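You operate a simulated robot arm through the tools that you are given. There is no shell and no other tool. Be economical: measure what you need, move in short steps, check, and stop when the job is done.

You are at the controls of a simulated two-armed robot. One attempt, no reset.

## Task
On the workbench top, fold the grey cloth in half, so that its two long edges meet.

Only the result counts: the job must be done as asked and must still hold three seconds after the hand-in. Knocking over, shifting, dropping, spilling or breaking anything else fails it. Flat cloth is picked up by pressing the open fingertips on it (5 to 10 N) and closing them slowly along it; thin cloth reads only 2 to 8 mm in the jaws.

## Robot
Two 7-joint arms with two-finger parallel grippers on one trunk, on a base that drives. Base frame: it is fixed to the floor where the robot stands at the start and does not move with it; the origin is under the middle of the robot, x ahead of it, y to its left, z up. Readings come in m, rad, newtons and seconds.
The left shoulder is at the start at [0.07, 0.163, 0.82], the right one opposite. Places, roughly: workbench top [0.5, -0.1, 0.8]. Payload 3.43 kg a hand.
The TCP of each hand is the grasp point between the finger pads, 0.034 m short of the fingertips. In the tool frame z runs along the fingers and y along their closing line. The gripper opens to 0.128 m. The fingers are 0.024 m wide and 0.012 m thick; the gripper's body (0.048 by 0.13 m) begins 0.096 m behind the TCP.
Orientation is that of the tool frame in the base frame, as [roll, pitch, yaw] about the fixed x, y, z axes, in that order (R = Rz(yaw) Ry(pitch) Rx(roll)). With the fingers straight down and closing along the base's y, the tool's x points along the base's -x, its y along +y and its z along -z.

## Interface
- The arms move only by the tool play_rows. It takes "left_moves", "right_moves" or both (then of equal length, played together; a hand with none holds still); each is a list of rows, each a list of 2 entries, a list of its own where there are three numbers: the shift along the base's x, y, z in units of 40 mm (1.0 is 40 mm), then the turn, a rotation vector about the base's x, y, z in units of 8 degrees (1.0 is 8 degrees). In form: [[[tx, ty, tz], [ax, ay, az]], ...]. A call has 1 to 20 rows; each row shifts and turns the commanded pose from where the row before left it. "left_grip" and "right_grip" are, for a hand that has rows, the closure, from 0 (fully open) to 1 (shut), set as the call begins (left out, the last holds). A call with a number of a shift or a turn outside -1 to 1 is refused whole. Rows are played at 5 a second. More than 0.05 m and 0.15 rad between two rows, or a gripper value outside its range, and nothing of the call is played. Where a pose cannot be reached the arm comes as near as it can. A force on the tool above 40 N (or 10 N above the force at the start of the call, whichever is more), or a blocked arm, ends the call early, and 0.2 s more pass. The fingers move at their own pace (about 0.153 m/s each) and stop on an object; they squeeze with about 38 N. The grip force told is the motor's: it shows also when the fingers shut on nothing. Time passes only in rows, and 0.2 s behind the last, so rows that do not move let the fingers close. It gives the time, the measured TCP pose, the force on the tool (base axes), the opening and the grip force at its end, in the units of the frame above (readings bear some noise), with the torque about the TCP (base axes, N m) and any sound that the robot's microphone picked up.
- Cameras (640 x 400 px; columns grow to the right, rows downward): "scene" is now at [0.1488, -0.0162, 1.0669]; the picture's right is [-0.08, -1.00, 0.00], its down [-0.37, 0.03, -0.93] and it looks along [0.93, -0.07, -0.37] (base axes); focal length 214 px, centre (320, 200). "left" rides on the left gripper at [0.076, 0.011, -0.16] in its tool frame; the picture's right is [-0.15, 0.99, 0.00], its down [-0.88, -0.13, -0.46] and it looks along [-0.45, -0.07, 0.89] (tool axes); focal length 234 px, centre (320, 200). "right" rides on the right gripper at [0.076, -0.011, -0.16] in its tool frame; the picture's right is [0.15, 0.99, 0.00], its down [-0.88, 0.13, -0.46] and it looks along [-0.45, 0.07, 0.89] (tool axes); focal length 234 px, centre (320, 200). There is no depth. A picture from a camera that has moved, and an enlarged one, comes with that camera's place and axes in the base frame and with its lens. The place of the scene camera against the robot may be out by one fixed shift of up to 0.012 m in any direction.
- snapshot(camera): a new picture of that camera. No time passes.
- raise_lower(by): slides the trunk up (or, below 0, down) by that many m; the arms and the scene camera ride with it, the base frame stays. It gives what a move gives, with no picture.
- drive_base(legs): drives the robot by 1 to 6 legs, each [ahead, left, turn to the left] in m, m and rad, along the robot's own axes; the way and the turn of a leg run together, so that a leg with both is an arc; at most 1.5 m and 3.142 rad a leg. The arms and the cameras ride along, it lands a little off, and it stops where it bumps. It gives what a move gives.
- head_to(pan, tilt): turns the head with the scene camera to pan (to the left, within 1.501 rad either way) and tilt (down, from -0.506 to 1.204), counted from straight ahead of the robot. It gives what a move gives.
- close_up(camera, box): a new picture of the part [left, top, right, bottom] of that camera's present view, enlarged. No time passes.
- finish_job(): hands the job in; it is judged then, once.

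Work in short steps. Places have to be worked out from the pictures, the camera data and where the tool is seen: move nearer, look again, correct. Check each grasp and each placing, and mend what went wrong. You have 120 turns and 92 pictures in all, those below and enlarged ones among them. Open the grippers and draw the arms clear of the work before you hand the job in, unless the task says otherwise; then end with one line.

The tools are called after ">>>" by a JSON object that holds its "op" and its "data". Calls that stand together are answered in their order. play_rows: Moves the arms, as the interface text tells. Its arguments: {"type":"object","properties":{"left_moves":{"type":"array","items":{"type":"array"}},"left_grip":{"type":"number"},"right_moves":{"type":"array","items":{"type":"array"}},"right_grip":{"type":"number"}},"required":[]} The other tools are called the same way: raise_lower (by) slides the trunk up or down; drive_base (legs) drives the base; head_to (pan, tilt) turns the head that bears the scene camera; snapshot (camera) takes a picture; close_up (camera, box) takes an enlarged picture of a part of a camera's view; finish_job () hands the job in.

At the start:

```text
time_s: 0.0
left_eef_pos: [0.5854, 0.4214, 1.0421]
left_ee_rot: [3.141, -0.001, -3.139]
left_contact_force: [0.3, 0.1, 0.3]
left_torque: [-0.01, -0.01, 0.01]
left_grip_width: 0.128
left_grasp_force: 0.1
right_eef_pos: [0.7101, -0.1111, 0.9418]
right_ee_rot: [-3.141, 0.0, -3.141]
right_contact_force: [-0.2, -0.7, -0.2]
right_torque: [-0.02, 0.01, 0.05]
right_grip_width: 0.1281
right_grasp_force: 0.0
trunk travel left (down, up): [-0.3, 0.64]
robot x, y, heading: [-0.0015, -0.0024, 0.001]
head pan, tilt: [-0.077, 0.379]
```

scene: 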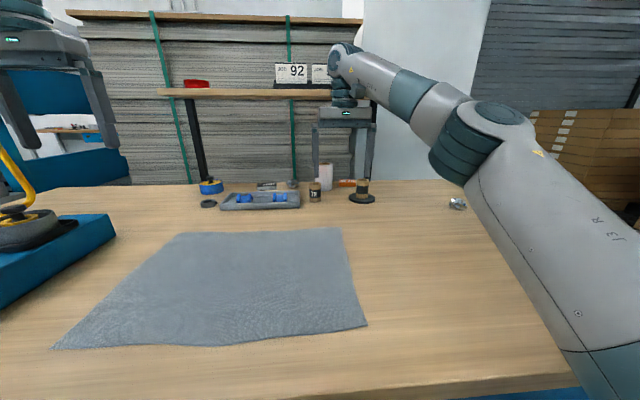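
right: 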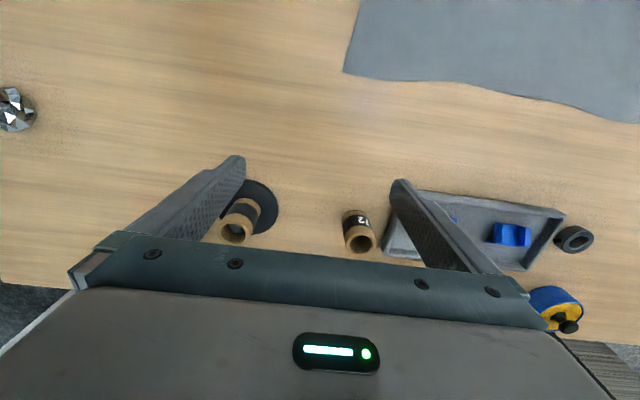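
left: 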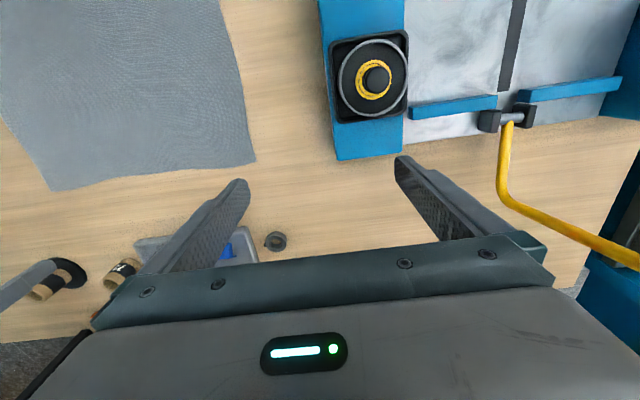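

The cloth's corners work out to about (0.63, 0.29), (0.62, -0.10), (0.35, -0.10) and (0.35, 0.30). So the long edges run along y, and I plan to fold the far edge over onto the near one. First I'll bring both hands over the far corners at a safe height.

>>> {"op": "play_rows", "data": {"left_moves": [[[0, -0.8, 0], [0, 0, 0]], [[0, -0.8, 0], [0, 0, 0]], [[0, -0.8, 0], [0, 0, 0]], [[0, -0.8, 0], [0, 0, 0]], [[0, -0.8, -0.5], [0, 0, 0]], [[0.3, 0, -0.8], [0, 0, 0]], [[0.3, 0, -0.8], [0, 0, 0]]], "right_moves": [[[-0.5, 0, 0.1], [0, 0, 0]], [[-0.5, 0, 0], [0, 0, 0]], [[-0.5, 0.3, 0], [0, 0, 0]], [[-0.5, 0.3, 0], [0, 0, 0]], [[-0.4, 0.3, 0], [0, 0, 0]], [[0, 0, 0], [0, 0, 0]], [[0, 0, 0], [0, 0, 0]]]}}

>>> {"op": "drive_base", "data": {"legs": [[-0.12, 0, 0]]}}

>>> {"op": "head_to", "data": {"pan": 0.12, "tilt": 0.55}}

>>> {"op": "snapshot", "data": {"camera": "scene"}}

```text
time_s: 1.6
left_eef_pos: [0.6124, 0.2608, 0.9581]
left_ee_rot: [-3.14, 0.001, -3.141]
left_contact_force: [0.6, -0.4, -0.6]
left_torque: [-0.02, 0.04, -0.01]
left_grip_width: 0.1278
left_grasp_force: 0.0
right_eef_pos: [0.6151, -0.0749, 0.9463]
right_ee_rot: [-3.142, -0.003, -3.141]
right_contact_force: [-0.2, -0.2, 0.2]
right_torque: [0.01, 0.03, -0.02]
right_grip_width: 0.128
right_grasp_force: 0.0
trunk travel left (down, up): [-0.3, 0.64]
robot x, y, heading: [0.0014, 0.0023, 0.003]
head pan, tilt: [-0.077, 0.379]
```

```text
time_s: 2.8
left_eef_pos: [0.4923, 0.2607, 0.9604]
left_ee_rot: [-3.141, 0.001, -3.139]
left_contact_force: [-0.5, 0.5, 0.5]
left_torque: [-0.02, -0.03, -0.03]
left_grip_width: 0.1281
left_grasp_force: 0.1
right_eef_pos: [0.4939, -0.0747, 0.9477]
right_ee_rot: [3.141, 0.002, -3.141]
right_contact_force: [-0.8, 0.6, 0.2]
right_torque: [0.03, -0.06, -0.01]
right_grip_width: 0.1278
right_grasp_force: 0.0
trunk travel left (down, up): [-0.3, 0.64]
robot x, y, heading: [-0.1174, 0.0008, -0.003]
head pan, tilt: [-0.077, 0.379]
```

```text
time_s: 3.6
left_eef_pos: [0.4925, 0.2607, 0.9587]
left_ee_rot: [3.141, 0.0, -3.14]
left_contact_force: [-0.7, -0.6, 0.8]
left_torque: [0.04, -0.06, -0.01]
left_grip_width: 0.1279
left_grasp_force: 0.1
right_eef_pos: [0.4955, -0.0758, 0.9465]
right_ee_rot: [-3.141, 0.001, -3.141]
right_contact_force: [-0.1, -0.5, -0.1]
right_torque: [-0.02, -0.04, -0.01]
right_grip_width: 0.128
right_grasp_force: 0.0
trunk travel left (down, up): [-0.3, 0.64]
robot x, y, heading: [-0.1162, 0.0004, -0.004]
head pan, tilt: [0.12, 0.55]
```

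```text
88 pictures are left
camera scene: at [0.0271, 0.0016, 1.0512], right [0.12, -0.99, 0.0], down [-0.52, -0.06, -0.85], along [0.85, 0.1, -0.52], focal length 214 px, centre (320, 200)
```

scene: 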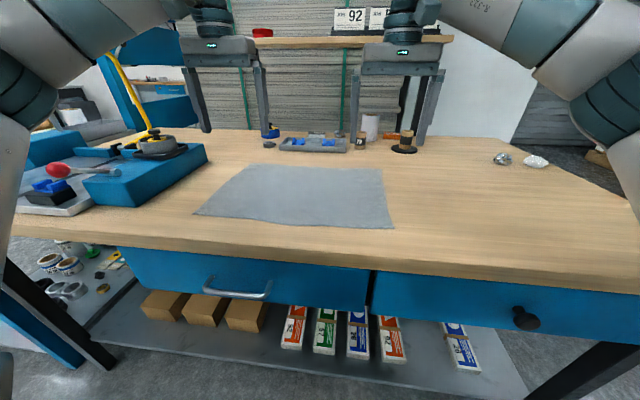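

The view after backing up gives the same cloth outline, with the far edge at x≈0.62–0.64. Next I'll take the hands over the far corners, lower them, partly close the fingers and look with the wrist cameras.

>>> {"op": "play_rows", "data": {"left_moves": [[[0.9, 0, -0.4], [0, 0, 0]], [[0.9, 0, -0.4], [0, 0, 0]], [[0.9, 0, -0.4], [0, 0, 0]], [[0, 0, -0.8], [0, 0, 0]], [[0, 0, 0], [0, 0, 0]]], "right_moves": [[[0.9, 0, -0.3], [0, 0, 0]], [[0.9, 0, -0.3], [0, 0, 0]], [[0.9, 0, -0.3], [0, 0, 0]], [[0, 0, -0.8], [0, 0, 0]], [[0, 0, 0], [0, 0, 0]]], "left_grip": 0.6, "right_grip": 0.6}}

>>> {"op": "snapshot", "data": {"camera": "left"}}

>>> {"op": "snapshot", "data": {"camera": "right"}}

```text
time_s: 4.8
left_eef_pos: [0.6004, 0.2607, 0.8789]
left_ee_rot: [-3.14, 0.0, -3.141]
left_contact_force: [0.6, -0.2, -1.0]
left_torque: [-0.03, 0.0, 0.0]
left_grip_width: 0.0511
left_grasp_force: 0.1
right_eef_pos: [0.6032, -0.0744, 0.8785]
right_ee_rot: [-3.141, 0.0, 3.142]
right_contact_force: [-0.5, 0.0, 0.0]
right_torque: [-0.04, -0.04, 0.0]
right_grip_width: 0.0512
right_grasp_force: 0.1
trunk travel left (down, up): [-0.3, 0.64]
robot x, y, heading: [-0.1195, -0.0, 0.001]
head pan, tilt: [0.12, 0.55]
```

```text
87 pictures are left
camera left: at [0.5237, 0.2732, 1.0393], right [0.14, 0.99, 0.0], down [0.88, -0.13, 0.46], along [0.45, -0.07, -0.89], focal length 234 px, centre (320, 200)
```

left: 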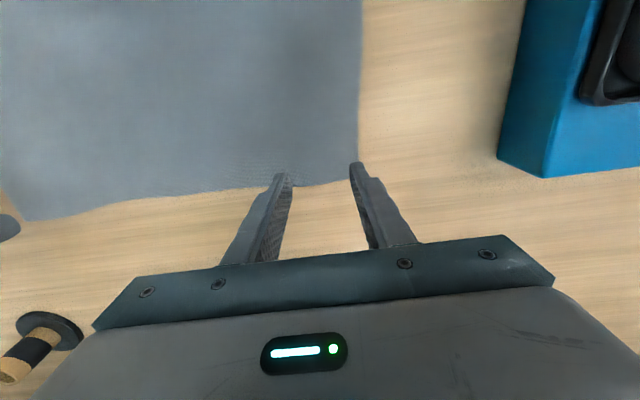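

```text
86 pictures are left
camera right: at [0.5252, -0.0854, 1.0368], right [-0.15, 0.99, 0.0], down [0.88, 0.13, 0.46], along [0.45, 0.07, -0.89], focal length 234 px, centre (320, 200)
```

right: 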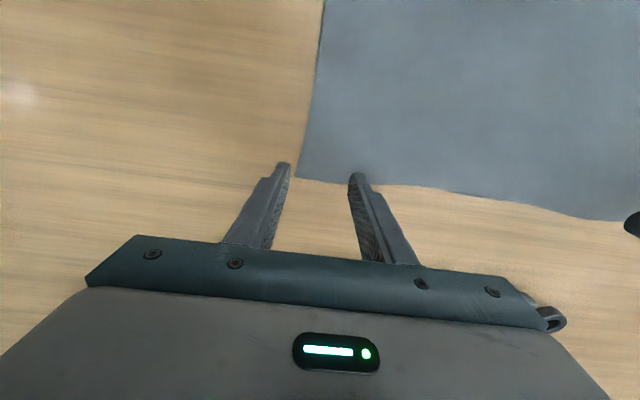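

The wrist views put the far corners at about (0.628, 0.297) on the left and (0.621, -0.095) on the right. I'll shift each hand so both fingertips sit just inside its corner, then descend to just above the top.

>>> {"op": "play_rows", "data": {"left_moves": [[[0.35, -0.1, -0.3], [0, 0, 0]], [[0, 0, -0.5], [0, 0, 0]], [[0, 0, 0], [0, 0, 0]]], "right_moves": [[[0.2, 0.4, -0.3], [0, 0, 0]], [[0, 0, -0.5], [0, 0, 0]], [[0, 0, 0], [0, 0, 0]]], "left_grip": 0.68, "right_grip": 0.68}}

>>> {"op": "close_up", "data": {"camera": "left", "box": [220, 100, 460, 250]}}

>>> {"op": "close_up", "data": {"camera": "right", "box": [200, 100, 440, 250]}}

```text
time_s: 5.6
left_eef_pos: [0.613, 0.2567, 0.8469]
left_ee_rot: [-3.141, 0.0, -3.14]
left_contact_force: [1.4, 0.2, 0.0]
left_torque: [-0.01, -0.01, 0.0]
left_grip_width: 0.0407
left_grasp_force: 0.1
right_eef_pos: [0.6118, -0.0598, 0.8465]
right_ee_rot: [-3.141, 0.0, -3.141]
right_contact_force: [-0.5, -1.4, -0.3]
right_torque: [0.0, 0.0, 0.03]
right_grip_width: 0.0411
right_grasp_force: 0.1
trunk travel left (down, up): [-0.3, 0.64]
robot x, y, heading: [-0.1197, -0.001, 0.0]
head pan, tilt: [0.12, 0.55]
```

```text
2.67 times, centred on (340, 175) of left
camera zoom: at [0.5381, 0.2694, 1.007], right [0.14, 0.99, 0.0], down [0.88, -0.13, 0.46], along [0.45, -0.07, -0.89], focal length 624 px, centre (267, 267)
```

zoom: 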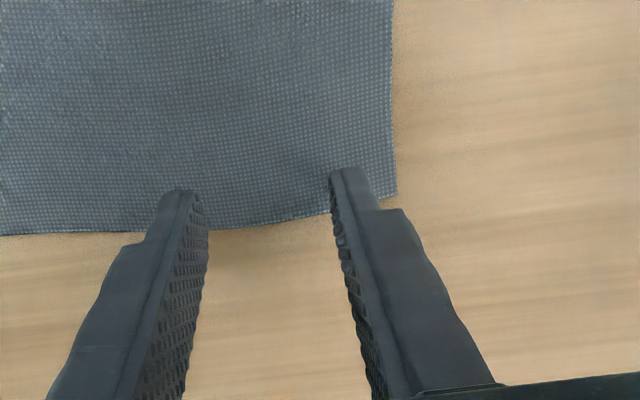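

```text
2.67 times, centred on (320, 175) of right
camera zoom: at [0.5336, -0.0697, 1.0052], right [-0.15, 0.99, 0.0], down [0.88, 0.13, 0.46], along [0.45, 0.07, -0.89], focal length 624 px, centre (320, 267)
```

zoom: 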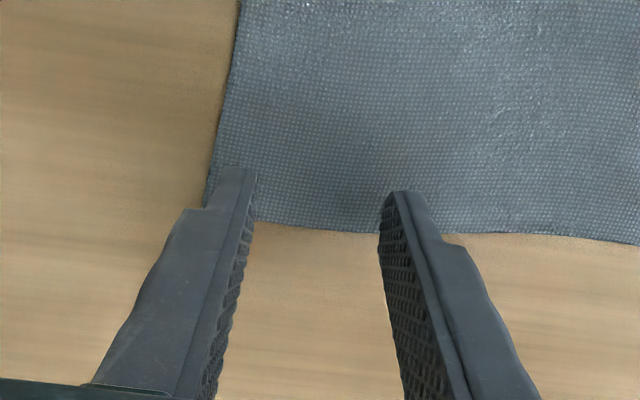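

Both pairs of tips sit over the cloth just inside its edge. I'll lower them the last few millimetres in small steps and watch the force.

>>> {"op": "play_rows", "data": {"left_moves": [[[0, 0, -0.15], [0, 0, 0]], [[0, 0, -0.1], [0, 0, 0]], [[0, 0, -0.05], [0, 0, 0]], [[0, 0, 0], [0, 0, 0]]], "right_moves": [[[0, 0, -0.15], [0, 0, 0]], [[0, 0, -0.1], [0, 0, 0]], [[0, 0, -0.05], [0, 0, 0]], [[0, 0, 0], [0, 0, 0]]]}}

```text
time_s: 6.6
left_eef_pos: [0.6159, 0.2576, 0.8356]
left_ee_rot: [3.141, 0.001, -3.141]
left_contact_force: [0.3, -0.3, 2.4]
left_torque: [0.02, -0.02, 0.01]
left_grip_width: 0.041
left_grasp_force: 0.1
right_eef_pos: [0.611, -0.0591, 0.8361]
right_ee_rot: [3.142, 0.001, 3.141]
right_contact_force: [-0.2, 0.1, 3.4]
right_torque: [-0.04, -0.02, -0.01]
right_grip_width: 0.0409
right_grasp_force: 0.1
trunk travel left (down, up): [-0.3, 0.64]
robot x, y, heading: [-0.1171, -0.0004, 0.004]
head pan, tilt: [0.12, 0.55]
```

The tips have made contact at 2–3 N, so I'll press about 2 mm further to get the recommended force.

>>> {"op": "play_rows", "data": {"left_moves": [[[0, 0, -0.04], [0, 0, 0]], [[0, 0, 0], [0, 0, 0]]], "right_moves": [[[0, 0, -0.03], [0, 0, 0]], [[0, 0, 0], [0, 0, 0]]]}}

```text
time_s: 7.2
left_eef_pos: [0.6147, 0.2555, 0.8355]
left_ee_rot: [-3.141, 0.002, -3.138]
left_contact_force: [1.6, -0.2, 8.7]
left_torque: [0.07, -0.08, -0.01]
left_grip_width: 0.0409
left_grasp_force: 0.1
right_eef_pos: [0.6105, -0.0584, 0.8352]
right_ee_rot: [3.141, 0.002, 3.141]
right_contact_force: [2.1, 1.3, 7.7]
right_torque: [-0.02, -0.09, -0.01]
right_grip_width: 0.0406
right_grasp_force: 0.1
trunk travel left (down, up): [-0.3, 0.64]
robot x, y, heading: [-0.1153, 0.0001, -0.002]
head pan, tilt: [0.12, 0.55]
```

The pressing force is now about 8 N on both hands. I'll close in steps along the cloth, starting with a part closure.

>>> {"op": "play_rows", "data": {"left_moves": [[[0, 0, 0], [0, 0, 0]]], "right_moves": [[[0, 0, 0], [0, 0, 0]]], "left_grip": 0.76, "right_grip": 0.76}}

>>> {"op": "play_rows", "data": {"left_moves": [[[0, 0, 0], [0, 0, 0]]], "right_moves": [[[0, 0, 0], [0, 0, 0]]], "left_grip": 0.84, "right_grip": 0.84}}

>>> {"op": "play_rows", "data": {"left_moves": [[[0, 0, 0], [0, 0, 0]]], "right_moves": [[[0, 0, 0], [0, 0, 0]]], "left_grip": 0.92, "right_grip": 0.92}}

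>>> {"op": "play_rows", "data": {"left_moves": [[[0, 0, 0], [0, 0, 0]], [[0, 0, 0], [0, 0, 0]]], "right_moves": [[[0, 0, 0], [0, 0, 0]], [[0, 0, 0], [0, 0, 0]]], "left_grip": 1.0, "right_grip": 1.0}}

>>> {"op": "close_up", "data": {"camera": "left", "box": [220, 100, 460, 250]}}

>>> {"op": "close_up", "data": {"camera": "right", "box": [200, 100, 440, 250]}}

```text
time_s: 7.6
left_eef_pos: [0.6137, 0.2564, 0.8348]
left_ee_rot: [3.141, 0.001, -3.141]
left_contact_force: [0.8, -1.4, 8.9]
left_torque: [-0.04, -0.01, -0.02]
left_grip_width: 0.0302
left_grasp_force: 0.0
right_eef_pos: [0.6088, -0.059, 0.8354]
right_ee_rot: [3.141, 0.003, -3.141]
right_contact_force: [1.6, 2.1, 9.5]
right_torque: [0.0, -0.02, -0.03]
right_grip_width: 0.0303
right_grasp_force: 0.0
trunk travel left (down, up): [-0.3, 0.64]
robot x, y, heading: [-0.1175, 0.0046, 0.003]
head pan, tilt: [0.12, 0.55]
```

```text
time_s: 8.0
left_eef_pos: [0.6132, 0.2566, 0.8363]
left_ee_rot: [-3.141, 0.001, -3.139]
left_contact_force: [-0.9, -1.8, 8.3]
left_torque: [-0.03, -0.05, 0.0]
left_grip_width: 0.0198
left_grasp_force: 0.1
right_eef_pos: [0.6083, -0.0596, 0.8352]
right_ee_rot: [3.141, 0.002, -3.141]
right_contact_force: [0.4, 1.7, 9.5]
right_torque: [0.02, -0.01, 0.01]
right_grip_width: 0.02
right_grasp_force: 0.0
trunk travel left (down, up): [-0.3, 0.64]
robot x, y, heading: [-0.1197, -0.0016, -0.001]
head pan, tilt: [0.12, 0.55]
```

```text
time_s: 8.4
left_eef_pos: [0.615, 0.2562, 0.8353]
left_ee_rot: [3.141, 0.002, -3.139]
left_contact_force: [0.0, -3.3, 8.3]
left_torque: [-0.08, -0.06, -0.02]
left_grip_width: 0.0102
left_grasp_force: 0.3
right_eef_pos: [0.6098, -0.0599, 0.8355]
right_ee_rot: [3.141, 0.001, -3.141]
right_contact_force: [1.0, 3.1, 10.2]
right_torque: [0.07, -0.01, -0.01]
right_grip_width: 0.0101
right_grasp_force: 0.4
trunk travel left (down, up): [-0.3, 0.64]
robot x, y, heading: [-0.121, -0.0001, 0.003]
head pan, tilt: [0.12, 0.55]
```

```text
time_s: 9.0
left_eef_pos: [0.6128, 0.256, 0.8346]
left_ee_rot: [-3.14, 0.0, -3.141]
left_contact_force: [-0.1, -8.2, 8.2]
left_torque: [-0.28, -0.01, -0.03]
left_grip_width: 0.0022
left_grasp_force: 37.1
right_eef_pos: [0.6098, -0.0585, 0.8359]
right_ee_rot: [3.14, 0.001, -3.141]
right_contact_force: [0.3, 10.4, 11.6]
right_torque: [0.34, 0.09, -0.07]
right_grip_width: 0.0021
right_grasp_force: 37.0
trunk travel left (down, up): [-0.3, 0.64]
robot x, y, heading: [-0.1186, -0.0036, 0.005]
head pan, tilt: [0.12, 0.55]
```

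```text
2.67 times, centred on (340, 175) of left
camera zoom: at [0.5365, 0.2686, 0.9955], right [0.15, 0.99, 0.0], down [0.88, -0.13, 0.46], along [0.45, -0.07, -0.89], focal length 624 px, centre (267, 267)
```

zoom: 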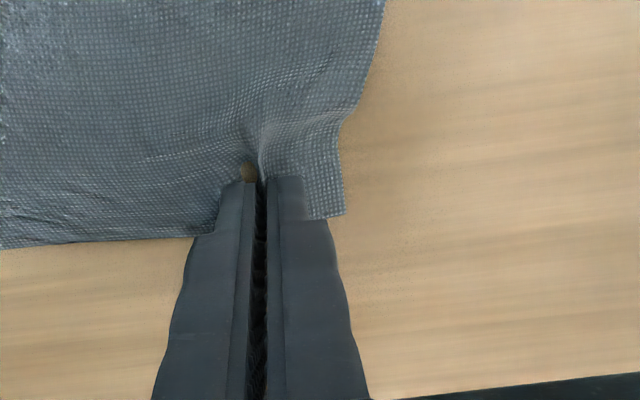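

```text
2.67 times, centred on (320, 175) of right
camera zoom: at [0.532, -0.0696, 0.9937], right [-0.15, 0.99, 0.0], down [0.88, 0.13, 0.46], along [0.45, 0.07, -0.89], focal length 624 px, centre (320, 267)
```

zoom: 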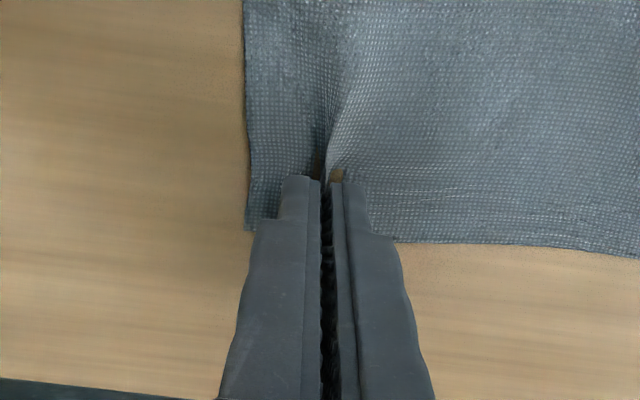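

The fingers shut at about 2 mm with a cloth ridge in each pair of jaws. I'll lift 3 cm and look to check both grips hold.

>>> {"op": "play_rows", "data": {"left_moves": [[[0, 0, 0.25], [0, 0, 0]], [[-0.1, 0, 0.5], [0, 0, 0]], [[0, 0, 0], [0, 0, 0]]], "right_moves": [[[0, 0, 0.25], [0, 0, 0]], [[-0.1, 0, 0.5], [0, 0, 0]], [[0, 0, 0], [0, 0, 0]]]}}

>>> {"op": "snapshot", "data": {"camera": "left"}}

>>> {"op": "snapshot", "data": {"camera": "right"}}

>>> {"op": "snapshot", "data": {"camera": "scene"}}

```text
time_s: 9.8
left_eef_pos: [0.6115, 0.2572, 0.8629]
left_ee_rot: [3.141, -0.001, -3.14]
left_contact_force: [-1.4, -7.2, 0.1]
left_torque: [-0.23, 0.02, 0.02]
left_grip_width: 0.0022
left_grasp_force: 37.3
right_eef_pos: [0.6077, -0.0576, 0.8615]
right_ee_rot: [3.14, 0.001, -3.14]
right_contact_force: [0.7, 7.1, 0.1]
right_torque: [0.25, -0.02, -0.04]
right_grip_width: 0.0022
right_grasp_force: 36.8
trunk travel left (down, up): [-0.3, 0.64]
robot x, y, heading: [-0.1187, -0.0018, 0.001]
head pan, tilt: [0.12, 0.55]
```

```text
81 pictures are left
camera left: at [0.5348, 0.2692, 1.0228], right [0.14, 0.99, 0.0], down [0.88, -0.13, 0.45], along [0.45, -0.07, -0.89], focal length 234 px, centre (320, 200)
```

left: 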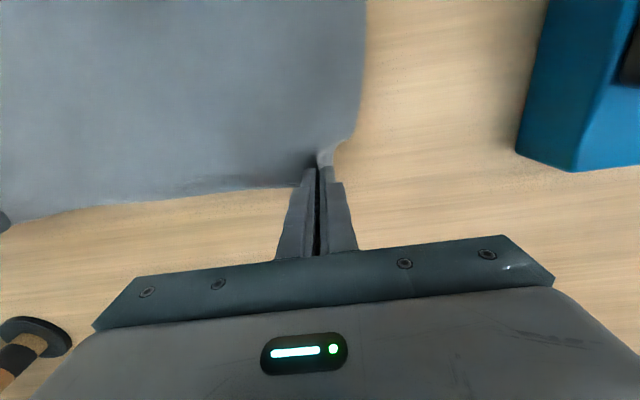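

```text
80 pictures are left
camera right: at [0.5298, -0.0693, 1.0212], right [-0.15, 0.99, 0.0], down [0.88, 0.13, 0.46], along [0.45, 0.07, -0.89], focal length 234 px, centre (320, 200)
```

right: 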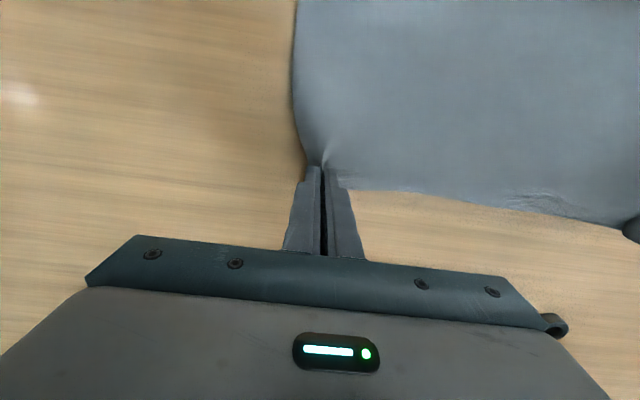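

```text
79 pictures are left
camera scene: at [0.0275, 0.0017, 1.051], right [0.12, -0.99, 0.0], down [-0.52, -0.06, -0.85], along [0.85, 0.1, -0.52], focal length 214 px, centre (320, 200)
```

scene: 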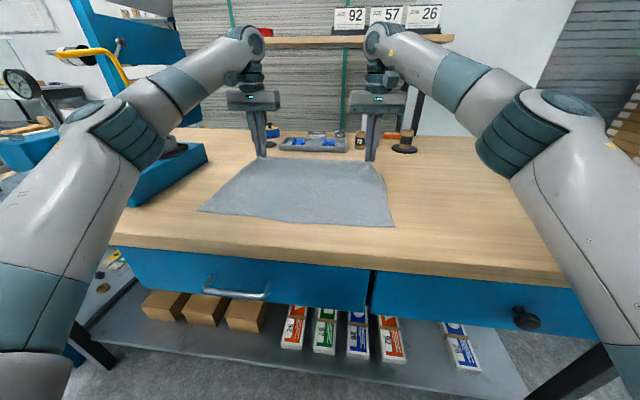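

Both corners came up with the hands, and they feel a y-tension of about 7 N. I'll ease the hands slightly together and carry the edge up to the top of an arc, slowly tilting the fingers forward so the edge can roll over.

>>> {"op": "play_rows", "data": {"left_moves": [[[-0.17, -0.05, 0.33], [0, 0, 0]], [[-0.17, -0.05, 0.33], [0, 0, 0]], [[-0.2, 0, 0.31], [0, 0, 0]], [[-0.2, 0, 0.31], [0, 0, 0]], [[-0.31, 0, 0.25], [0, -0.31, 0]], [[-0.31, 0, 0.25], [0, -0.31, 0]], [[-0.36, 0, 0.17], [0, -0.31, 0]], [[-0.36, 0, 0.17], [0, -0.31, 0]], [[-0.39, 0, 0.09], [0, -0.31, 0]], [[-0.39, 0, 0.08], [0, -0.31, 0]], [[-0.4, 0, 0], [0, -0.31, 0]], [[-0.4, 0, 0], [0, -0.31, 0]], [[0, 0, 0], [0, 0, 0]]], "right_moves": [[[-0.17, 0.05, 0.33], [0, 0, 0]], [[-0.17, 0.05, 0.33], [0, 0, 0]], [[-0.2, 0, 0.31], [0, 0, 0]], [[-0.2, 0, 0.31], [0, 0, 0]], [[-0.31, 0, 0.25], [0, -0.31, 0]], [[-0.31, 0, 0.25], [0, -0.31, 0]], [[-0.36, 0, 0.17], [0, -0.31, 0]], [[-0.36, 0, 0.17], [0, -0.31, 0]], [[-0.39, 0, 0.09], [0, -0.31, 0]], [[-0.39, 0, 0.08], [0, -0.31, 0]], [[-0.4, 0, 0], [0, -0.31, 0]], [[-0.4, 0, 0], [0, -0.31, 0]], [[0, 0, 0], [0, 0, 0]]]}}

>>> {"op": "snapshot", "data": {"camera": "scene"}}

>>> {"op": "snapshot", "data": {"camera": "left"}}

```text
time_s: 12.6
left_eef_pos: [0.4641, 0.2532, 0.9541]
left_ee_rot: [-3.141, 0.346, -3.139]
left_contact_force: [0.8, -1.9, -0.5]
left_torque: [-0.08, 0.01, -0.04]
left_grip_width: 0.0021
left_grasp_force: 36.9
right_eef_pos: [0.4624, -0.0544, 0.9543]
right_ee_rot: [3.14, 0.346, 3.141]
right_contact_force: [0.0, 0.9, -0.6]
right_torque: [0.07, 0.01, 0.03]
right_grip_width: 0.002
right_grasp_force: 37.5
trunk travel left (down, up): [-0.3, 0.64]
robot x, y, heading: [-0.1197, 0.001, 0.002]
head pan, tilt: [0.12, 0.55]
```

```text
78 pictures are left
camera scene: at [0.0272, 0.0016, 1.0511], right [0.12, -0.99, 0.0], down [-0.52, -0.06, -0.85], along [0.85, 0.1, -0.52], focal length 214 px, centre (320, 200)
```

scene: 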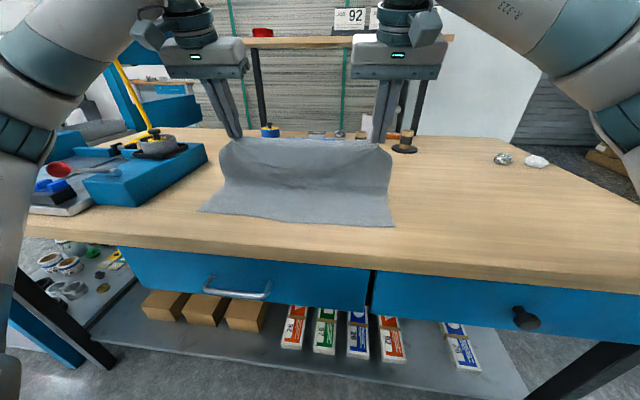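

```text
77 pictures are left
camera left: at [0.3384, 0.2648, 1.08], right [0.14, 0.99, 0.05], down [0.67, -0.13, 0.73], along [0.73, -0.07, -0.68], focal length 234 px, centre (320, 200)
```

left: 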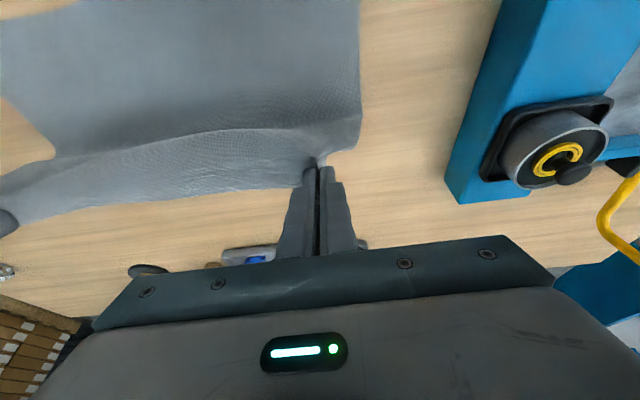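

The edge stands up at the top of the arc and the near half hasn't moved. I'll carry on down the second half of the arc, stopping a little above the top.

>>> {"op": "play_rows", "data": {"left_moves": [[[-0.4, 0, -0.09], [0, -0.31, 0]], [[-0.39, 0, -0.1], [0, -0.31, 0]], [[-0.36, 0, -0.18], [0, -0.31, 0]], [[-0.36, 0, -0.19], [0, -0.31, 0]], [[-0.31, 0, -0.26], [0, -0.31, 0]], [[-0.31, 0, -0.26], [0, -0.31, 0]], [[-0.24, 0, -0.32], [0, -0.31, 0]], [[-0.24, 0, -0.33], [0, -0.31, 0]], [[0, 0, 0], [0, 0, 0]]], "right_moves": [[[-0.4, 0, -0.09], [0, -0.31, 0]], [[-0.39, 0, -0.1], [0, -0.31, 0]], [[-0.36, 0, -0.18], [0, -0.31, 0]], [[-0.36, 0, -0.19], [0, -0.31, 0]], [[-0.31, 0, -0.26], [0, -0.31, 0]], [[-0.31, 0, -0.26], [0, -0.31, 0]], [[-0.24, 0, -0.32], [0, -0.31, 0]], [[-0.24, 0, -0.33], [0, -0.31, 0]], [[0, 0, 0], [0, 0, 0]]]}}

>>> {"op": "snapshot", "data": {"camera": "scene"}}

>>> {"op": "snapshot", "data": {"camera": "left"}}

>>> {"op": "snapshot", "data": {"camera": "right"}}

```text
time_s: 14.6
left_eef_pos: [0.3607, 0.2531, 0.8876]
left_ee_rot: [-3.14, 0.693, -3.14]
left_contact_force: [0.0, -1.9, 0.7]
left_torque: [-0.06, 0.02, -0.05]
left_grip_width: 0.002
left_grasp_force: 37.0
right_eef_pos: [0.3553, -0.0551, 0.8853]
right_ee_rot: [3.142, 0.692, 3.141]
right_contact_force: [0.0, 2.7, -0.1]
right_torque: [0.07, 0.02, 0.04]
right_grip_width: 0.0023
right_grasp_force: 36.6
trunk travel left (down, up): [-0.3, 0.64]
robot x, y, heading: [-0.121, 0.002, 0.001]
head pan, tilt: [0.12, 0.55]
```

```text
76 pictures are left
camera scene: at [0.0269, 0.0016, 1.0512], right [0.12, -0.99, 0.0], down [-0.52, -0.06, -0.85], along [0.85, 0.1, -0.52], focal length 214 px, centre (320, 200)
```

scene: 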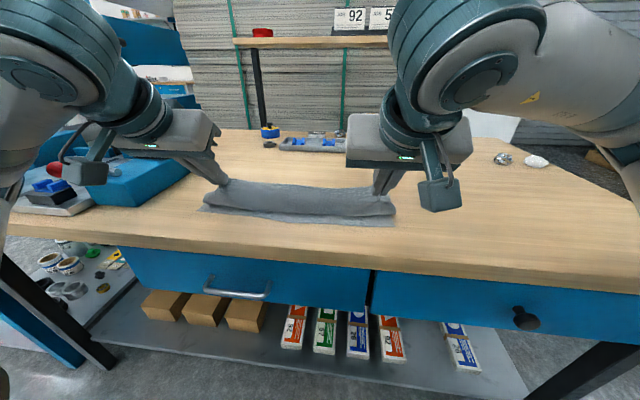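

```text
75 pictures are left
camera left: at [0.1992, 0.2654, 0.9615], right [0.11, 0.99, 0.09], down [0.39, -0.13, 0.91], along [0.92, -0.07, -0.4], focal length 234 px, centre (320, 200)
```

left: 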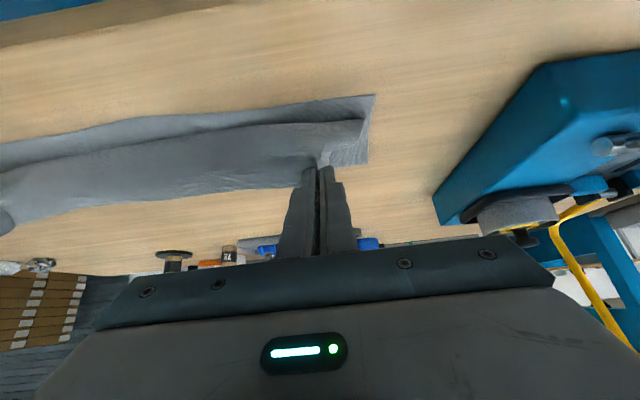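

```text
74 pictures are left
camera right: at [0.1939, -0.0662, 0.9592], right [-0.11, 0.99, -0.09], down [0.39, 0.13, 0.91], along [0.92, 0.07, -0.4], focal length 234 px, centre (320, 200)
```

right: 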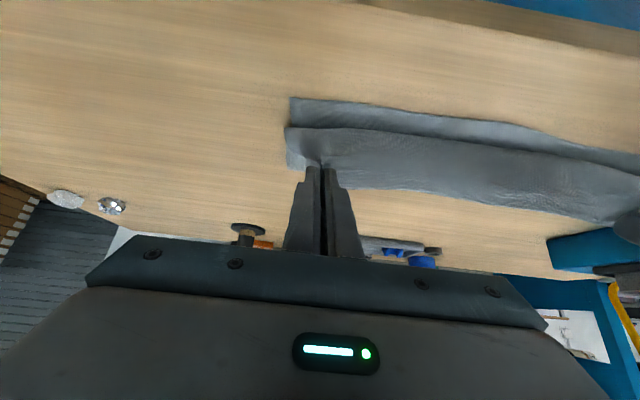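

The moved edge now hangs just inside the near edge, but with the fingers at 40° it would be laid down curled under. The bench front is at x≈0.27, so the hands can level out beyond it. I'll rotate them to about 75° with the tips held in place, then check how well the arms can do that.

>>> {"op": "play_rows", "data": {"left_moves": [[[-0.07, 0, -0.04], [0, -0.625, 0]], [[-0.07, 0, -0.05], [0, -0.625, 0]], [[-0.06, 0, -0.05], [0, -0.625, 0]], [[-0.06, 0, -0.06], [0, -0.625, 0]], [[-0.05, 0, -0.07], [0, -0.625, 0]], [[-0.04, 0, -0.07], [0, -0.625, 0]], [[-0.03, 0, -0.07], [0, -0.625, 0]], [[0, 0, 0], [0, 0, 0]]], "right_moves": [[[-0.07, 0, -0.04], [0, -0.625, 0]], [[-0.07, 0, -0.05], [0, -0.625, 0]], [[-0.06, 0, -0.05], [0, -0.625, 0]], [[-0.06, 0, -0.06], [0, -0.625, 0]], [[-0.05, 0, -0.07], [0, -0.625, 0]], [[-0.04, 0, -0.07], [0, -0.625, 0]], [[-0.03, 0, -0.07], [0, -0.625, 0]], [[0, 0, 0], [0, 0, 0]]]}}

>>> {"op": "snapshot", "data": {"camera": "scene"}}

```text
time_s: 16.4
left_eef_pos: [0.429, 0.258, 0.944]
left_ee_rot: [-3.135, 1.302, -3.137]
left_contact_force: [0.2, 0.4, -0.4]
left_torque: [0.0, 0.02, 0.04]
left_grip_width: 0.0022
left_grasp_force: 36.7
left hand out of reach, approached as far as the arm can: row 3, 4, 5, 6, 7
right_eef_pos: [0.3664, -0.0276, 0.8899]
right_ee_rot: [-3.139, 1.304, 3.141]
right_contact_force: [-0.3, 1.0, -0.1]
right_torque: [0.0, 0.01, 0.0]
right_grip_width: 0.0019
right_grasp_force: 36.8
right hand out of reach, approached as far as the arm can: row 5, 6, 7
trunk travel left (down, up): [-0.3, 0.64]
robot x, y, heading: [-0.1188, 0.0018, -0.002]
head pan, tilt: [0.12, 0.55]
```

```text
73 pictures are left
camera scene: at [0.0268, 0.0015, 1.0512], right [0.12, -0.99, 0.0], down [-0.52, -0.06, -0.85], along [0.85, 0.1, -0.52], focal length 214 px, centre (320, 200)
```

scene: 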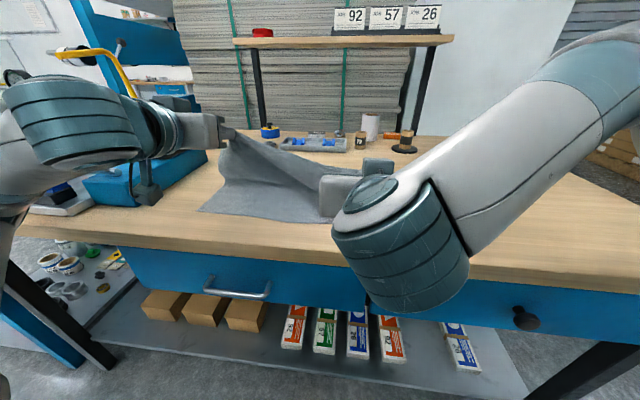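

The arms are too cramped to reach that pose, though both grips still hold. I'll back the base away in small steps and move the arms forward to match, which gives them the room.

>>> {"op": "drive_base", "data": {"legs": [[-0.06, 0, 0]]}}

>>> {"op": "play_rows", "data": {"left_moves": [[[0, 0, 0], [0, 0.3, 0]], [[0, 0, 0], [0, 0, 0]]], "right_moves": [[[0.2, 0, 0.2], [0, 0.3, 0]], [[0, 0, 0], [0, 0, 0]]]}}

```text
time_s: 17.3
left_eef_pos: [0.3679, 0.2585, 0.9442]
left_ee_rot: [-3.137, 1.303, -3.134]
left_contact_force: [-0.2, -0.7, 0.7]
left_torque: [-0.01, -0.02, 0.02]
left_grip_width: 0.0018
left_grasp_force: 36.3
right_eef_pos: [0.3053, -0.0277, 0.8901]
right_ee_rot: [-3.138, 1.303, 3.142]
right_contact_force: [0.8, 0.8, 1.1]
right_torque: [0.02, 0.03, -0.01]
right_grip_width: 0.0021
right_grasp_force: 37.0
trunk travel left (down, up): [-0.3, 0.64]
robot x, y, heading: [-0.1802, 0.0011, -0.002]
head pan, tilt: [0.12, 0.55]
```

```text
time_s: 17.9
left_eef_pos: [0.3682, 0.259, 0.943]
left_ee_rot: [-3.137, 1.259, -3.137]
left_contact_force: [-0.2, -0.4, -0.6]
left_torque: [0.04, -0.01, -0.01]
left_grip_width: 0.0019
left_grasp_force: 37.1
right_eef_pos: [0.3137, -0.0272, 0.8979]
right_ee_rot: [-3.138, 1.26, -3.14]
right_contact_force: [0.5, 0.9, 0.2]
right_torque: [-0.01, -0.04, 0.02]
right_grip_width: 0.0021
right_grasp_force: 36.5
trunk travel left (down, up): [-0.3, 0.64]
robot x, y, heading: [-0.1819, -0.0016, 0.004]
head pan, tilt: [0.12, 0.55]
```

The command resets to where the hands are, and the poses follow cleanly now. I'll move both hands forward again to line up at x≈0.44 and z≈0.94.

>>> {"op": "play_rows", "data": {"left_moves": [[[0.36, 0, 0], [0, 0, 0]], [[0.36, 0, 0], [0, 0, 0]], [[0.36, 0, 0], [0, 0, 0]], [[0.36, 0, 0], [0, 0, 0]], [[0.36, -0.1, 0], [0, 0, 0]], [[0, 0, 0], [0, 0, 0]]], "right_moves": [[[0.63, -0.14, 0.22], [0, 0, 0]], [[0.63, -0.14, 0.22], [0, 0, 0]], [[0.63, -0.14, 0.22], [0, 0, 0]], [[0.63, -0.14, 0.22], [0, 0, 0]], [[0.63, -0.14, 0.22], [0, 0, 0]], [[0, 0, 0], [0, 0, 0]]]}}

>>> {"op": "snapshot", "data": {"camera": "scene"}}

```text
time_s: 19.3
left_eef_pos: [0.4401, 0.2556, 0.9431]
left_ee_rot: [-3.136, 1.262, -3.137]
left_contact_force: [-0.1, -2.5, 0.3]
left_torque: [-0.02, 0.0, -0.12]
left_grip_width: 0.002
left_grasp_force: 37.4
right_eef_pos: [0.4409, -0.0537, 0.9423]
right_ee_rot: [-3.14, 1.26, 3.141]
right_contact_force: [0.3, 2.1, 0.4]
right_torque: [0.03, 0.0, 0.08]
right_grip_width: 0.0022
right_grasp_force: 36.9
trunk travel left (down, up): [-0.3, 0.64]
robot x, y, heading: [-0.1777, -0.0012, 0.002]
head pan, tilt: [0.12, 0.55]
```

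```text
72 pictures are left
camera scene: at [-0.0336, 0.0018, 1.0513], right [0.12, -0.99, 0.0], down [-0.52, -0.06, -0.85], along [0.85, 0.1, -0.52], focal length 214 px, centre (320, 200)
```

scene: 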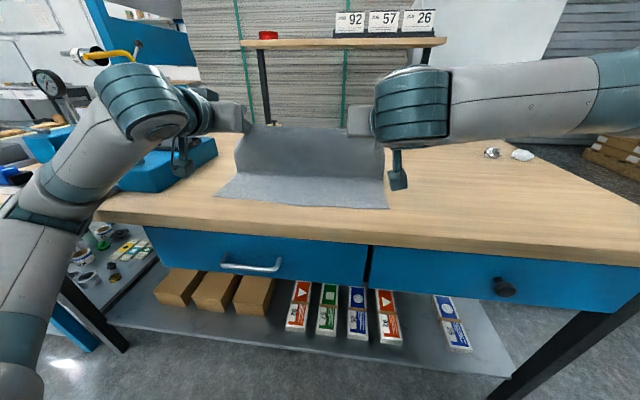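

The cloth hangs cleanly from both level hands, with the near half still lying flat. I'll lower the hands to slacken the sheet, then let the base's backward drive carry the edge toward the near edge and free up reach.

>>> {"op": "play_rows", "data": {"left_moves": [[[0, 0, -0.4], [0, 0, 0]], [[0, 0, -0.4], [0, 0, 0]], [[0, 0, -0.4], [0, 0, 0]], [[0, 0, -0.36], [0, 0, 0]], [[0, 0, 0], [0, 0, 0]]], "right_moves": [[[0, 0, -0.4], [0, 0, 0]], [[0, 0, -0.4], [0, 0, 0]], [[0, 0, -0.4], [0, 0, 0]], [[0, 0, -0.36], [0, 0, 0]], [[0, 0, 0], [0, 0, 0]]]}}

>>> {"op": "drive_base", "data": {"legs": [[-0.08, 0, 0]]}}

>>> {"op": "snapshot", "data": {"camera": "scene"}}

>>> {"op": "snapshot", "data": {"camera": "right"}}

>>> {"op": "snapshot", "data": {"camera": "left"}}

```text
time_s: 20.5
left_eef_pos: [0.4401, 0.2556, 0.8816]
left_ee_rot: [-3.136, 1.261, -3.137]
left_contact_force: [-0.1, -3.2, 0.1]
left_torque: [-0.02, 0.04, -0.16]
left_grip_width: 0.0022
left_grasp_force: 37.1
right_eef_pos: [0.4409, -0.0541, 0.8797]
right_ee_rot: [-3.141, 1.258, 3.141]
right_contact_force: [0.3, 3.8, 0.1]
right_torque: [0.06, -0.04, 0.1]
right_grip_width: 0.0021
right_grasp_force: 37.0
trunk travel left (down, up): [-0.3, 0.64]
robot x, y, heading: [-0.1811, 0.0005, 0.006]
head pan, tilt: [0.12, 0.55]
```

```text
time_s: 21.6
left_eef_pos: [0.36, 0.2549, 0.8816]
left_ee_rot: [-3.136, 1.26, -3.136]
left_contact_force: [-0.3, -3.6, 0.1]
left_torque: [-0.05, 0.04, -0.1]
left_grip_width: 0.0022
left_grasp_force: 37.2
right_eef_pos: [0.3609, -0.0553, 0.8798]
right_ee_rot: [3.141, 1.265, 3.14]
right_contact_force: [-0.8, 4.0, 0.1]
right_torque: [0.09, -0.01, 0.1]
right_grip_width: 0.0018
right_grasp_force: 36.6
trunk travel left (down, up): [-0.3, 0.64]
robot x, y, heading: [-0.2594, 0.0002, 0.002]
head pan, tilt: [0.12, 0.55]
```

```text
71 pictures are left
camera scene: at [-0.1138, 0.0016, 1.0514], right [0.12, -0.99, 0.0], down [-0.52, -0.06, -0.85], along [0.85, 0.1, -0.52], focal length 214 px, centre (320, 200)
```

scene: 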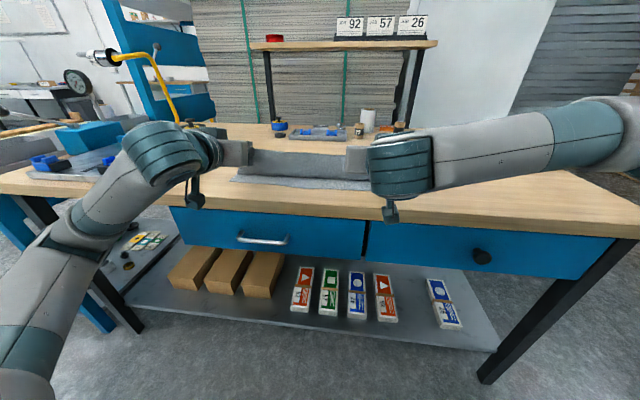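

```text
70 pictures are left
camera right: at [0.1835, -0.0663, 0.8552], right [-0.04, 0.99, -0.14], down [-0.17, 0.13, 0.98], along [0.99, 0.07, 0.16], focal length 234 px, centre (320, 200)
```

right: 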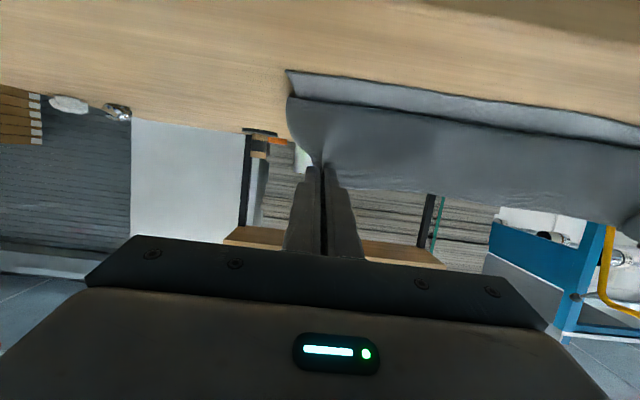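

```text
69 pictures are left
camera left: at [0.184, 0.267, 0.8589], right [0.04, 0.99, 0.14], down [-0.16, -0.13, 0.98], along [0.99, -0.07, 0.16], focal length 234 px, centre (320, 200)
```

left: 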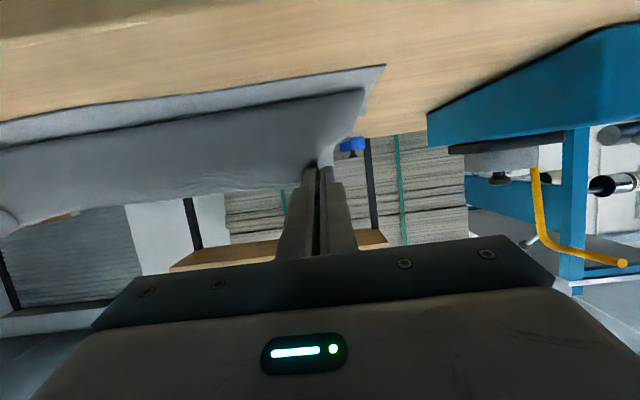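

The near edge still lies at x≈0.352 on the right and 0.360 on the left, and the gripped edge points up. I'll level the fingers to 90° and lower them so the edge comes down about 22 mm inside the near edge, which leaves it room to flop forward into line.

>>> {"op": "play_rows", "data": {"left_moves": [[[-0.05, 0, -0.2], [0, -0.55, 0]], [[-0.05, 0, -0.2], [0, -0.55, 0]], [[-0.05, 0, -0.2], [0, -0.55, 0]], [[-0.05, 0, -0.2], [0, -0.55, 0]], [[-0.05, 0, -0.2], [0, 0, 0]], [[-0.05, 0, -0.2], [0, 0, 0]], [[0, 0, -0.1], [0, 0, 0]], [[0, 0, 0], [0, 0, 0]]], "right_moves": [[[-0.08, 0, -0.2], [0, -0.55, 0]], [[-0.08, 0, -0.2], [0, -0.55, 0]], [[-0.08, 0, -0.2], [0, -0.55, 0]], [[-0.08, 0, -0.2], [0, -0.55, 0]], [[-0.08, 0, -0.2], [0, 0, 0]], [[-0.08, 0, -0.2], [0, 0, 0]], [[0, 0, -0.1], [0, 0, 0]], [[0, 0, 0], [0, 0, 0]]]}}

>>> {"op": "snapshot", "data": {"camera": "scene"}}

>>> {"op": "snapshot", "data": {"camera": "left"}}

```text
time_s: 23.4
left_eef_pos: [0.358, 0.2547, 0.8304]
left_ee_rot: [-2.727, 1.565, -2.727]
left_contact_force: [-0.1, -4.3, 0.2]
left_torque: [0.0, 0.02, -0.14]
left_grip_width: 0.0021
left_grasp_force: 37.0
left hand out of reach, approached as far as the arm can: row 4, 6
right_eef_pos: [0.341, -0.0562, 0.8281]
right_ee_rot: [3.12, 1.567, 3.12]
right_contact_force: [0.3, 3.1, 0.0]
right_torque: [0.06, 0.0, 0.16]
right_grip_width: 0.0021
right_grasp_force: 37.1
trunk travel left (down, up): [-0.3, 0.64]
robot x, y, heading: [-0.2577, -0.0005, -0.007]
head pan, tilt: [0.12, 0.55]
```

```text
68 pictures are left
camera scene: at [-0.1128, 0.0016, 1.0512], right [0.12, -0.99, 0.0], down [-0.52, -0.06, -0.85], along [0.85, 0.1, -0.52], focal length 214 px, centre (320, 200)
```

scene: 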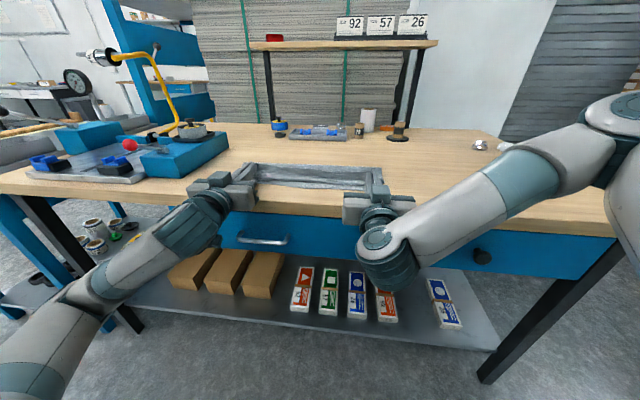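

```text
67 pictures are left
camera left: at [0.1986, 0.2676, 0.7552], right [0.0, 0.99, 0.14], down [-0.45, -0.13, 0.88], along [0.89, -0.07, 0.45], focal length 234 px, centre (320, 200)
```

left: 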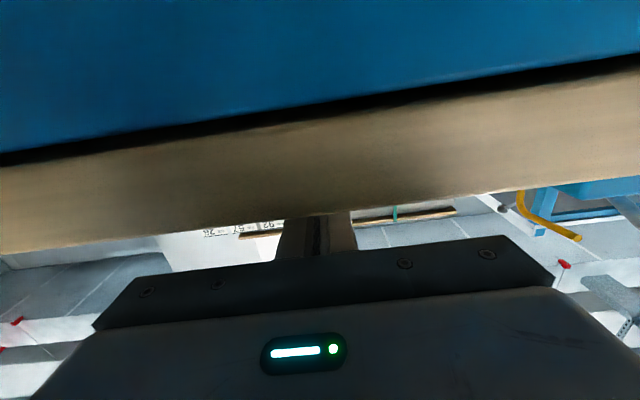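

Both hands are level now, with the left about 10 mm further in than planned. A close-up of the cloth will show how the edge lies.

>>> {"op": "close_up", "data": {"camera": "scene", "box": [220, 140, 420, 230]}}

```text
3.20 times, centred on (320, 185) of scene
camera zoom: at [-0.1128, 0.0016, 1.0512], right [0.12, -0.99, 0.0], down [-0.52, -0.06, -0.85], along [0.85, 0.1, -0.52], focal length 686 px, centre (320, 248)
```

zoom: 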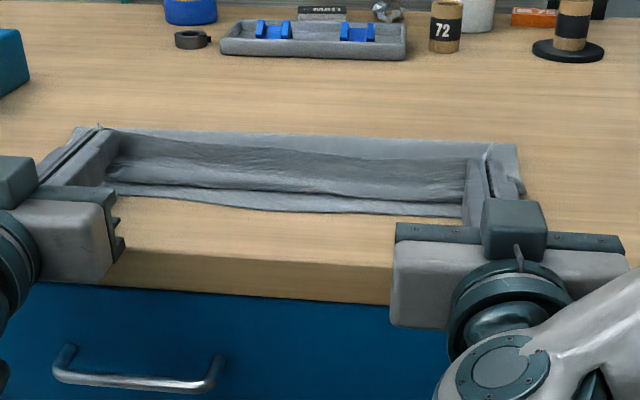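

The edge is held level between the hands and the middle sags close to the near edge. I'll lower the last centimetre and draw the left hand back by about 6 mm.

>>> {"op": "play_rows", "data": {"left_moves": [[[-0.1, 0, -0.1], [0, 0, 0]], [[-0.05, 0, -0.1], [0, 0, 0]], [[0, 0, -0.05], [0, 0, 0]], [[0, 0, 0], [0, 0, 0]]], "right_moves": [[[0, 0, -0.1], [0, 0, 0]], [[0, 0, -0.1], [0, 0, 0]], [[0, 0, -0.05], [0, 0, 0]], [[0, 0, 0], [0, 0, 0]]]}}

```text
time_s: 24.4
left_eef_pos: [0.3586, 0.2547, 0.8204]
left_ee_rot: [-2.687, 1.569, -2.688]
left_contact_force: [-0.4, -4.0, 0.5]
left_torque: [0.0, -0.01, -0.15]
left_grip_width: 0.0019
left_grasp_force: 37.4
left hand out of reach, approached as far as the arm can: row 1
right_eef_pos: [0.3405, -0.0547, 0.8184]
right_ee_rot: [-3.137, 1.567, -3.138]
right_contact_force: [-0.3, 4.0, 0.2]
right_torque: [0.03, 0.0, 0.1]
right_grip_width: 0.0022
right_grasp_force: 36.8
trunk travel left (down, up): [-0.3, 0.64]
robot x, y, heading: [-0.2547, 0.0028, -0.002]
head pan, tilt: [0.12, 0.55]
```

The left hand is at its reach limit there. I'll back the base 15 mm and move the arms forward to make up the difference.

>>> {"op": "drive_base", "data": {"legs": [[-0.018, 0, 0]]}}

>>> {"op": "close_up", "data": {"camera": "scene", "box": [220, 120, 420, 230]}}

```text
time_s: 25.2
left_eef_pos: [0.3412, 0.2556, 0.8199]
left_ee_rot: [-2.754, 1.568, -2.755]
left_contact_force: [0.1, -5.4, -0.6]
left_torque: [-0.02, -0.02, -0.14]
left_grip_width: 0.0023
left_grasp_force: 37.1
right_eef_pos: [0.3237, -0.057, 0.8183]
right_ee_rot: [3.091, 1.568, 3.088]
right_contact_force: [0.0, 4.4, 1.1]
right_torque: [0.02, 0.02, 0.16]
right_grip_width: 0.0022
right_grasp_force: 37.2
trunk travel left (down, up): [-0.3, 0.64]
robot x, y, heading: [-0.2772, -0.0015, 0.0]
head pan, tilt: [0.12, 0.55]
```

```text
3.20 times, centred on (320, 175) of scene
camera zoom: at [-0.1314, 0.0016, 1.0513], right [0.12, -0.99, 0.0], down [-0.52, -0.06, -0.85], along [0.85, 0.1, -0.52], focal length 686 px, centre (320, 280)
```

zoom: 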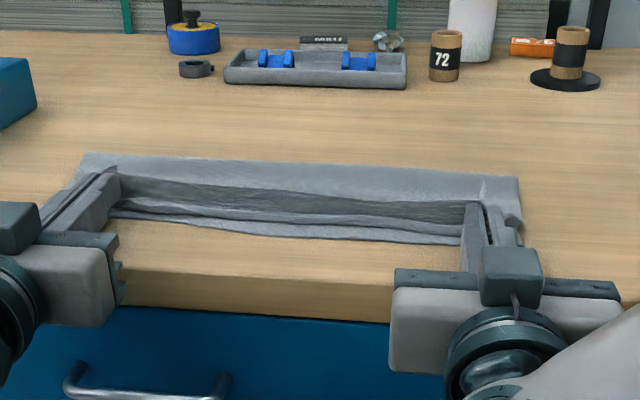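

In the middle the upper edge already lies nearly on the near edge. I'll nudge the right hand forward 16 mm and the left 5 mm so the held corners match, then open the fingers slightly to release the cloth.

>>> {"op": "play_rows", "data": {"left_moves": [[[0.1, 0, 0], [0, 0, 0]], [[0.05, 0, -0.04], [0, 0, 0]], [[0, 0, 0], [0, 0, 0]]], "right_moves": [[[0.2, 0, 0], [0, 0, 0]], [[0.2, 0, 0], [0, 0, 0]], [[0, 0, 0], [0, 0, 0]]]}}

>>> {"op": "play_rows", "data": {"left_moves": [[[0, 0, 0], [0, 0, 0]], [[0, 0, 0], [0, 0, 0]], [[0, 0, 0], [0, 0, 0]]], "right_moves": [[[0, 0, 0], [0, 0, 0]], [[0, 0, 0], [0, 0, 0]], [[0, 0, 0], [0, 0, 0]]], "left_grip": 0.8, "right_grip": 0.8}}

>>> {"op": "close_up", "data": {"camera": "scene", "box": [220, 120, 420, 230]}}

```text
time_s: 26.0
left_eef_pos: [0.3473, 0.2552, 0.8191]
left_ee_rot: [-2.804, 1.566, -2.809]
left_contact_force: [0.1, -3.5, 1.6]
left_torque: [-0.01, -0.08, -0.14]
left_grip_width: 0.0019
left_grasp_force: 37.3
right_eef_pos: [0.3389, -0.0558, 0.8174]
right_ee_rot: [3.014, 1.566, 3.012]
right_contact_force: [0.1, 2.9, 0.3]
right_torque: [0.02, -0.01, 0.12]
right_grip_width: 0.002
right_grasp_force: 37.2
trunk travel left (down, up): [-0.3, 0.64]
robot x, y, heading: [-0.2767, 0.0017, -0.004]
head pan, tilt: [0.12, 0.55]
```

```text
time_s: 26.8
left_eef_pos: [0.348, 0.2555, 0.8181]
left_ee_rot: [-2.832, 1.566, -2.831]
left_contact_force: [-0.2, 0.9, 0.0]
left_torque: [0.0, 0.0, -0.02]
left_grip_width: 0.0258
left_grasp_force: 0.0
right_eef_pos: [0.3409, -0.0558, 0.8177]
right_ee_rot: [3.101, 1.567, 3.099]
right_contact_force: [0.3, -0.1, -0.1]
right_torque: [0.0, -0.01, -0.01]
right_grip_width: 0.0256
right_grasp_force: 0.1
trunk travel left (down, up): [-0.3, 0.64]
robot x, y, heading: [-0.2764, -0.0003, -0.001]
head pan, tilt: [0.12, 0.55]
```

```text
3.20 times, centred on (320, 175) of scene
camera zoom: at [-0.1307, 0.0016, 1.0512], right [0.12, -0.99, 0.0], down [-0.52, -0.06, -0.85], along [0.85, 0.1, -0.52], focal length 686 px, centre (320, 280)
```

zoom: 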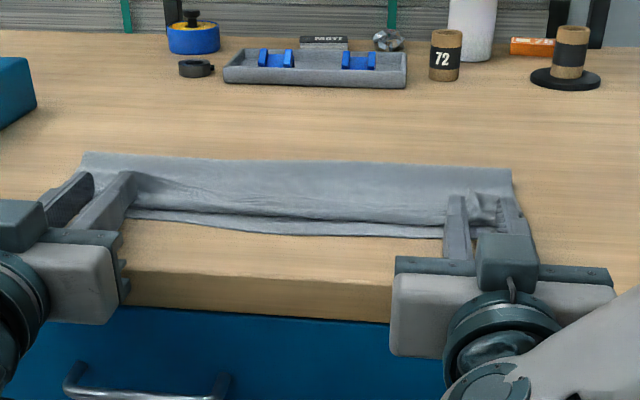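

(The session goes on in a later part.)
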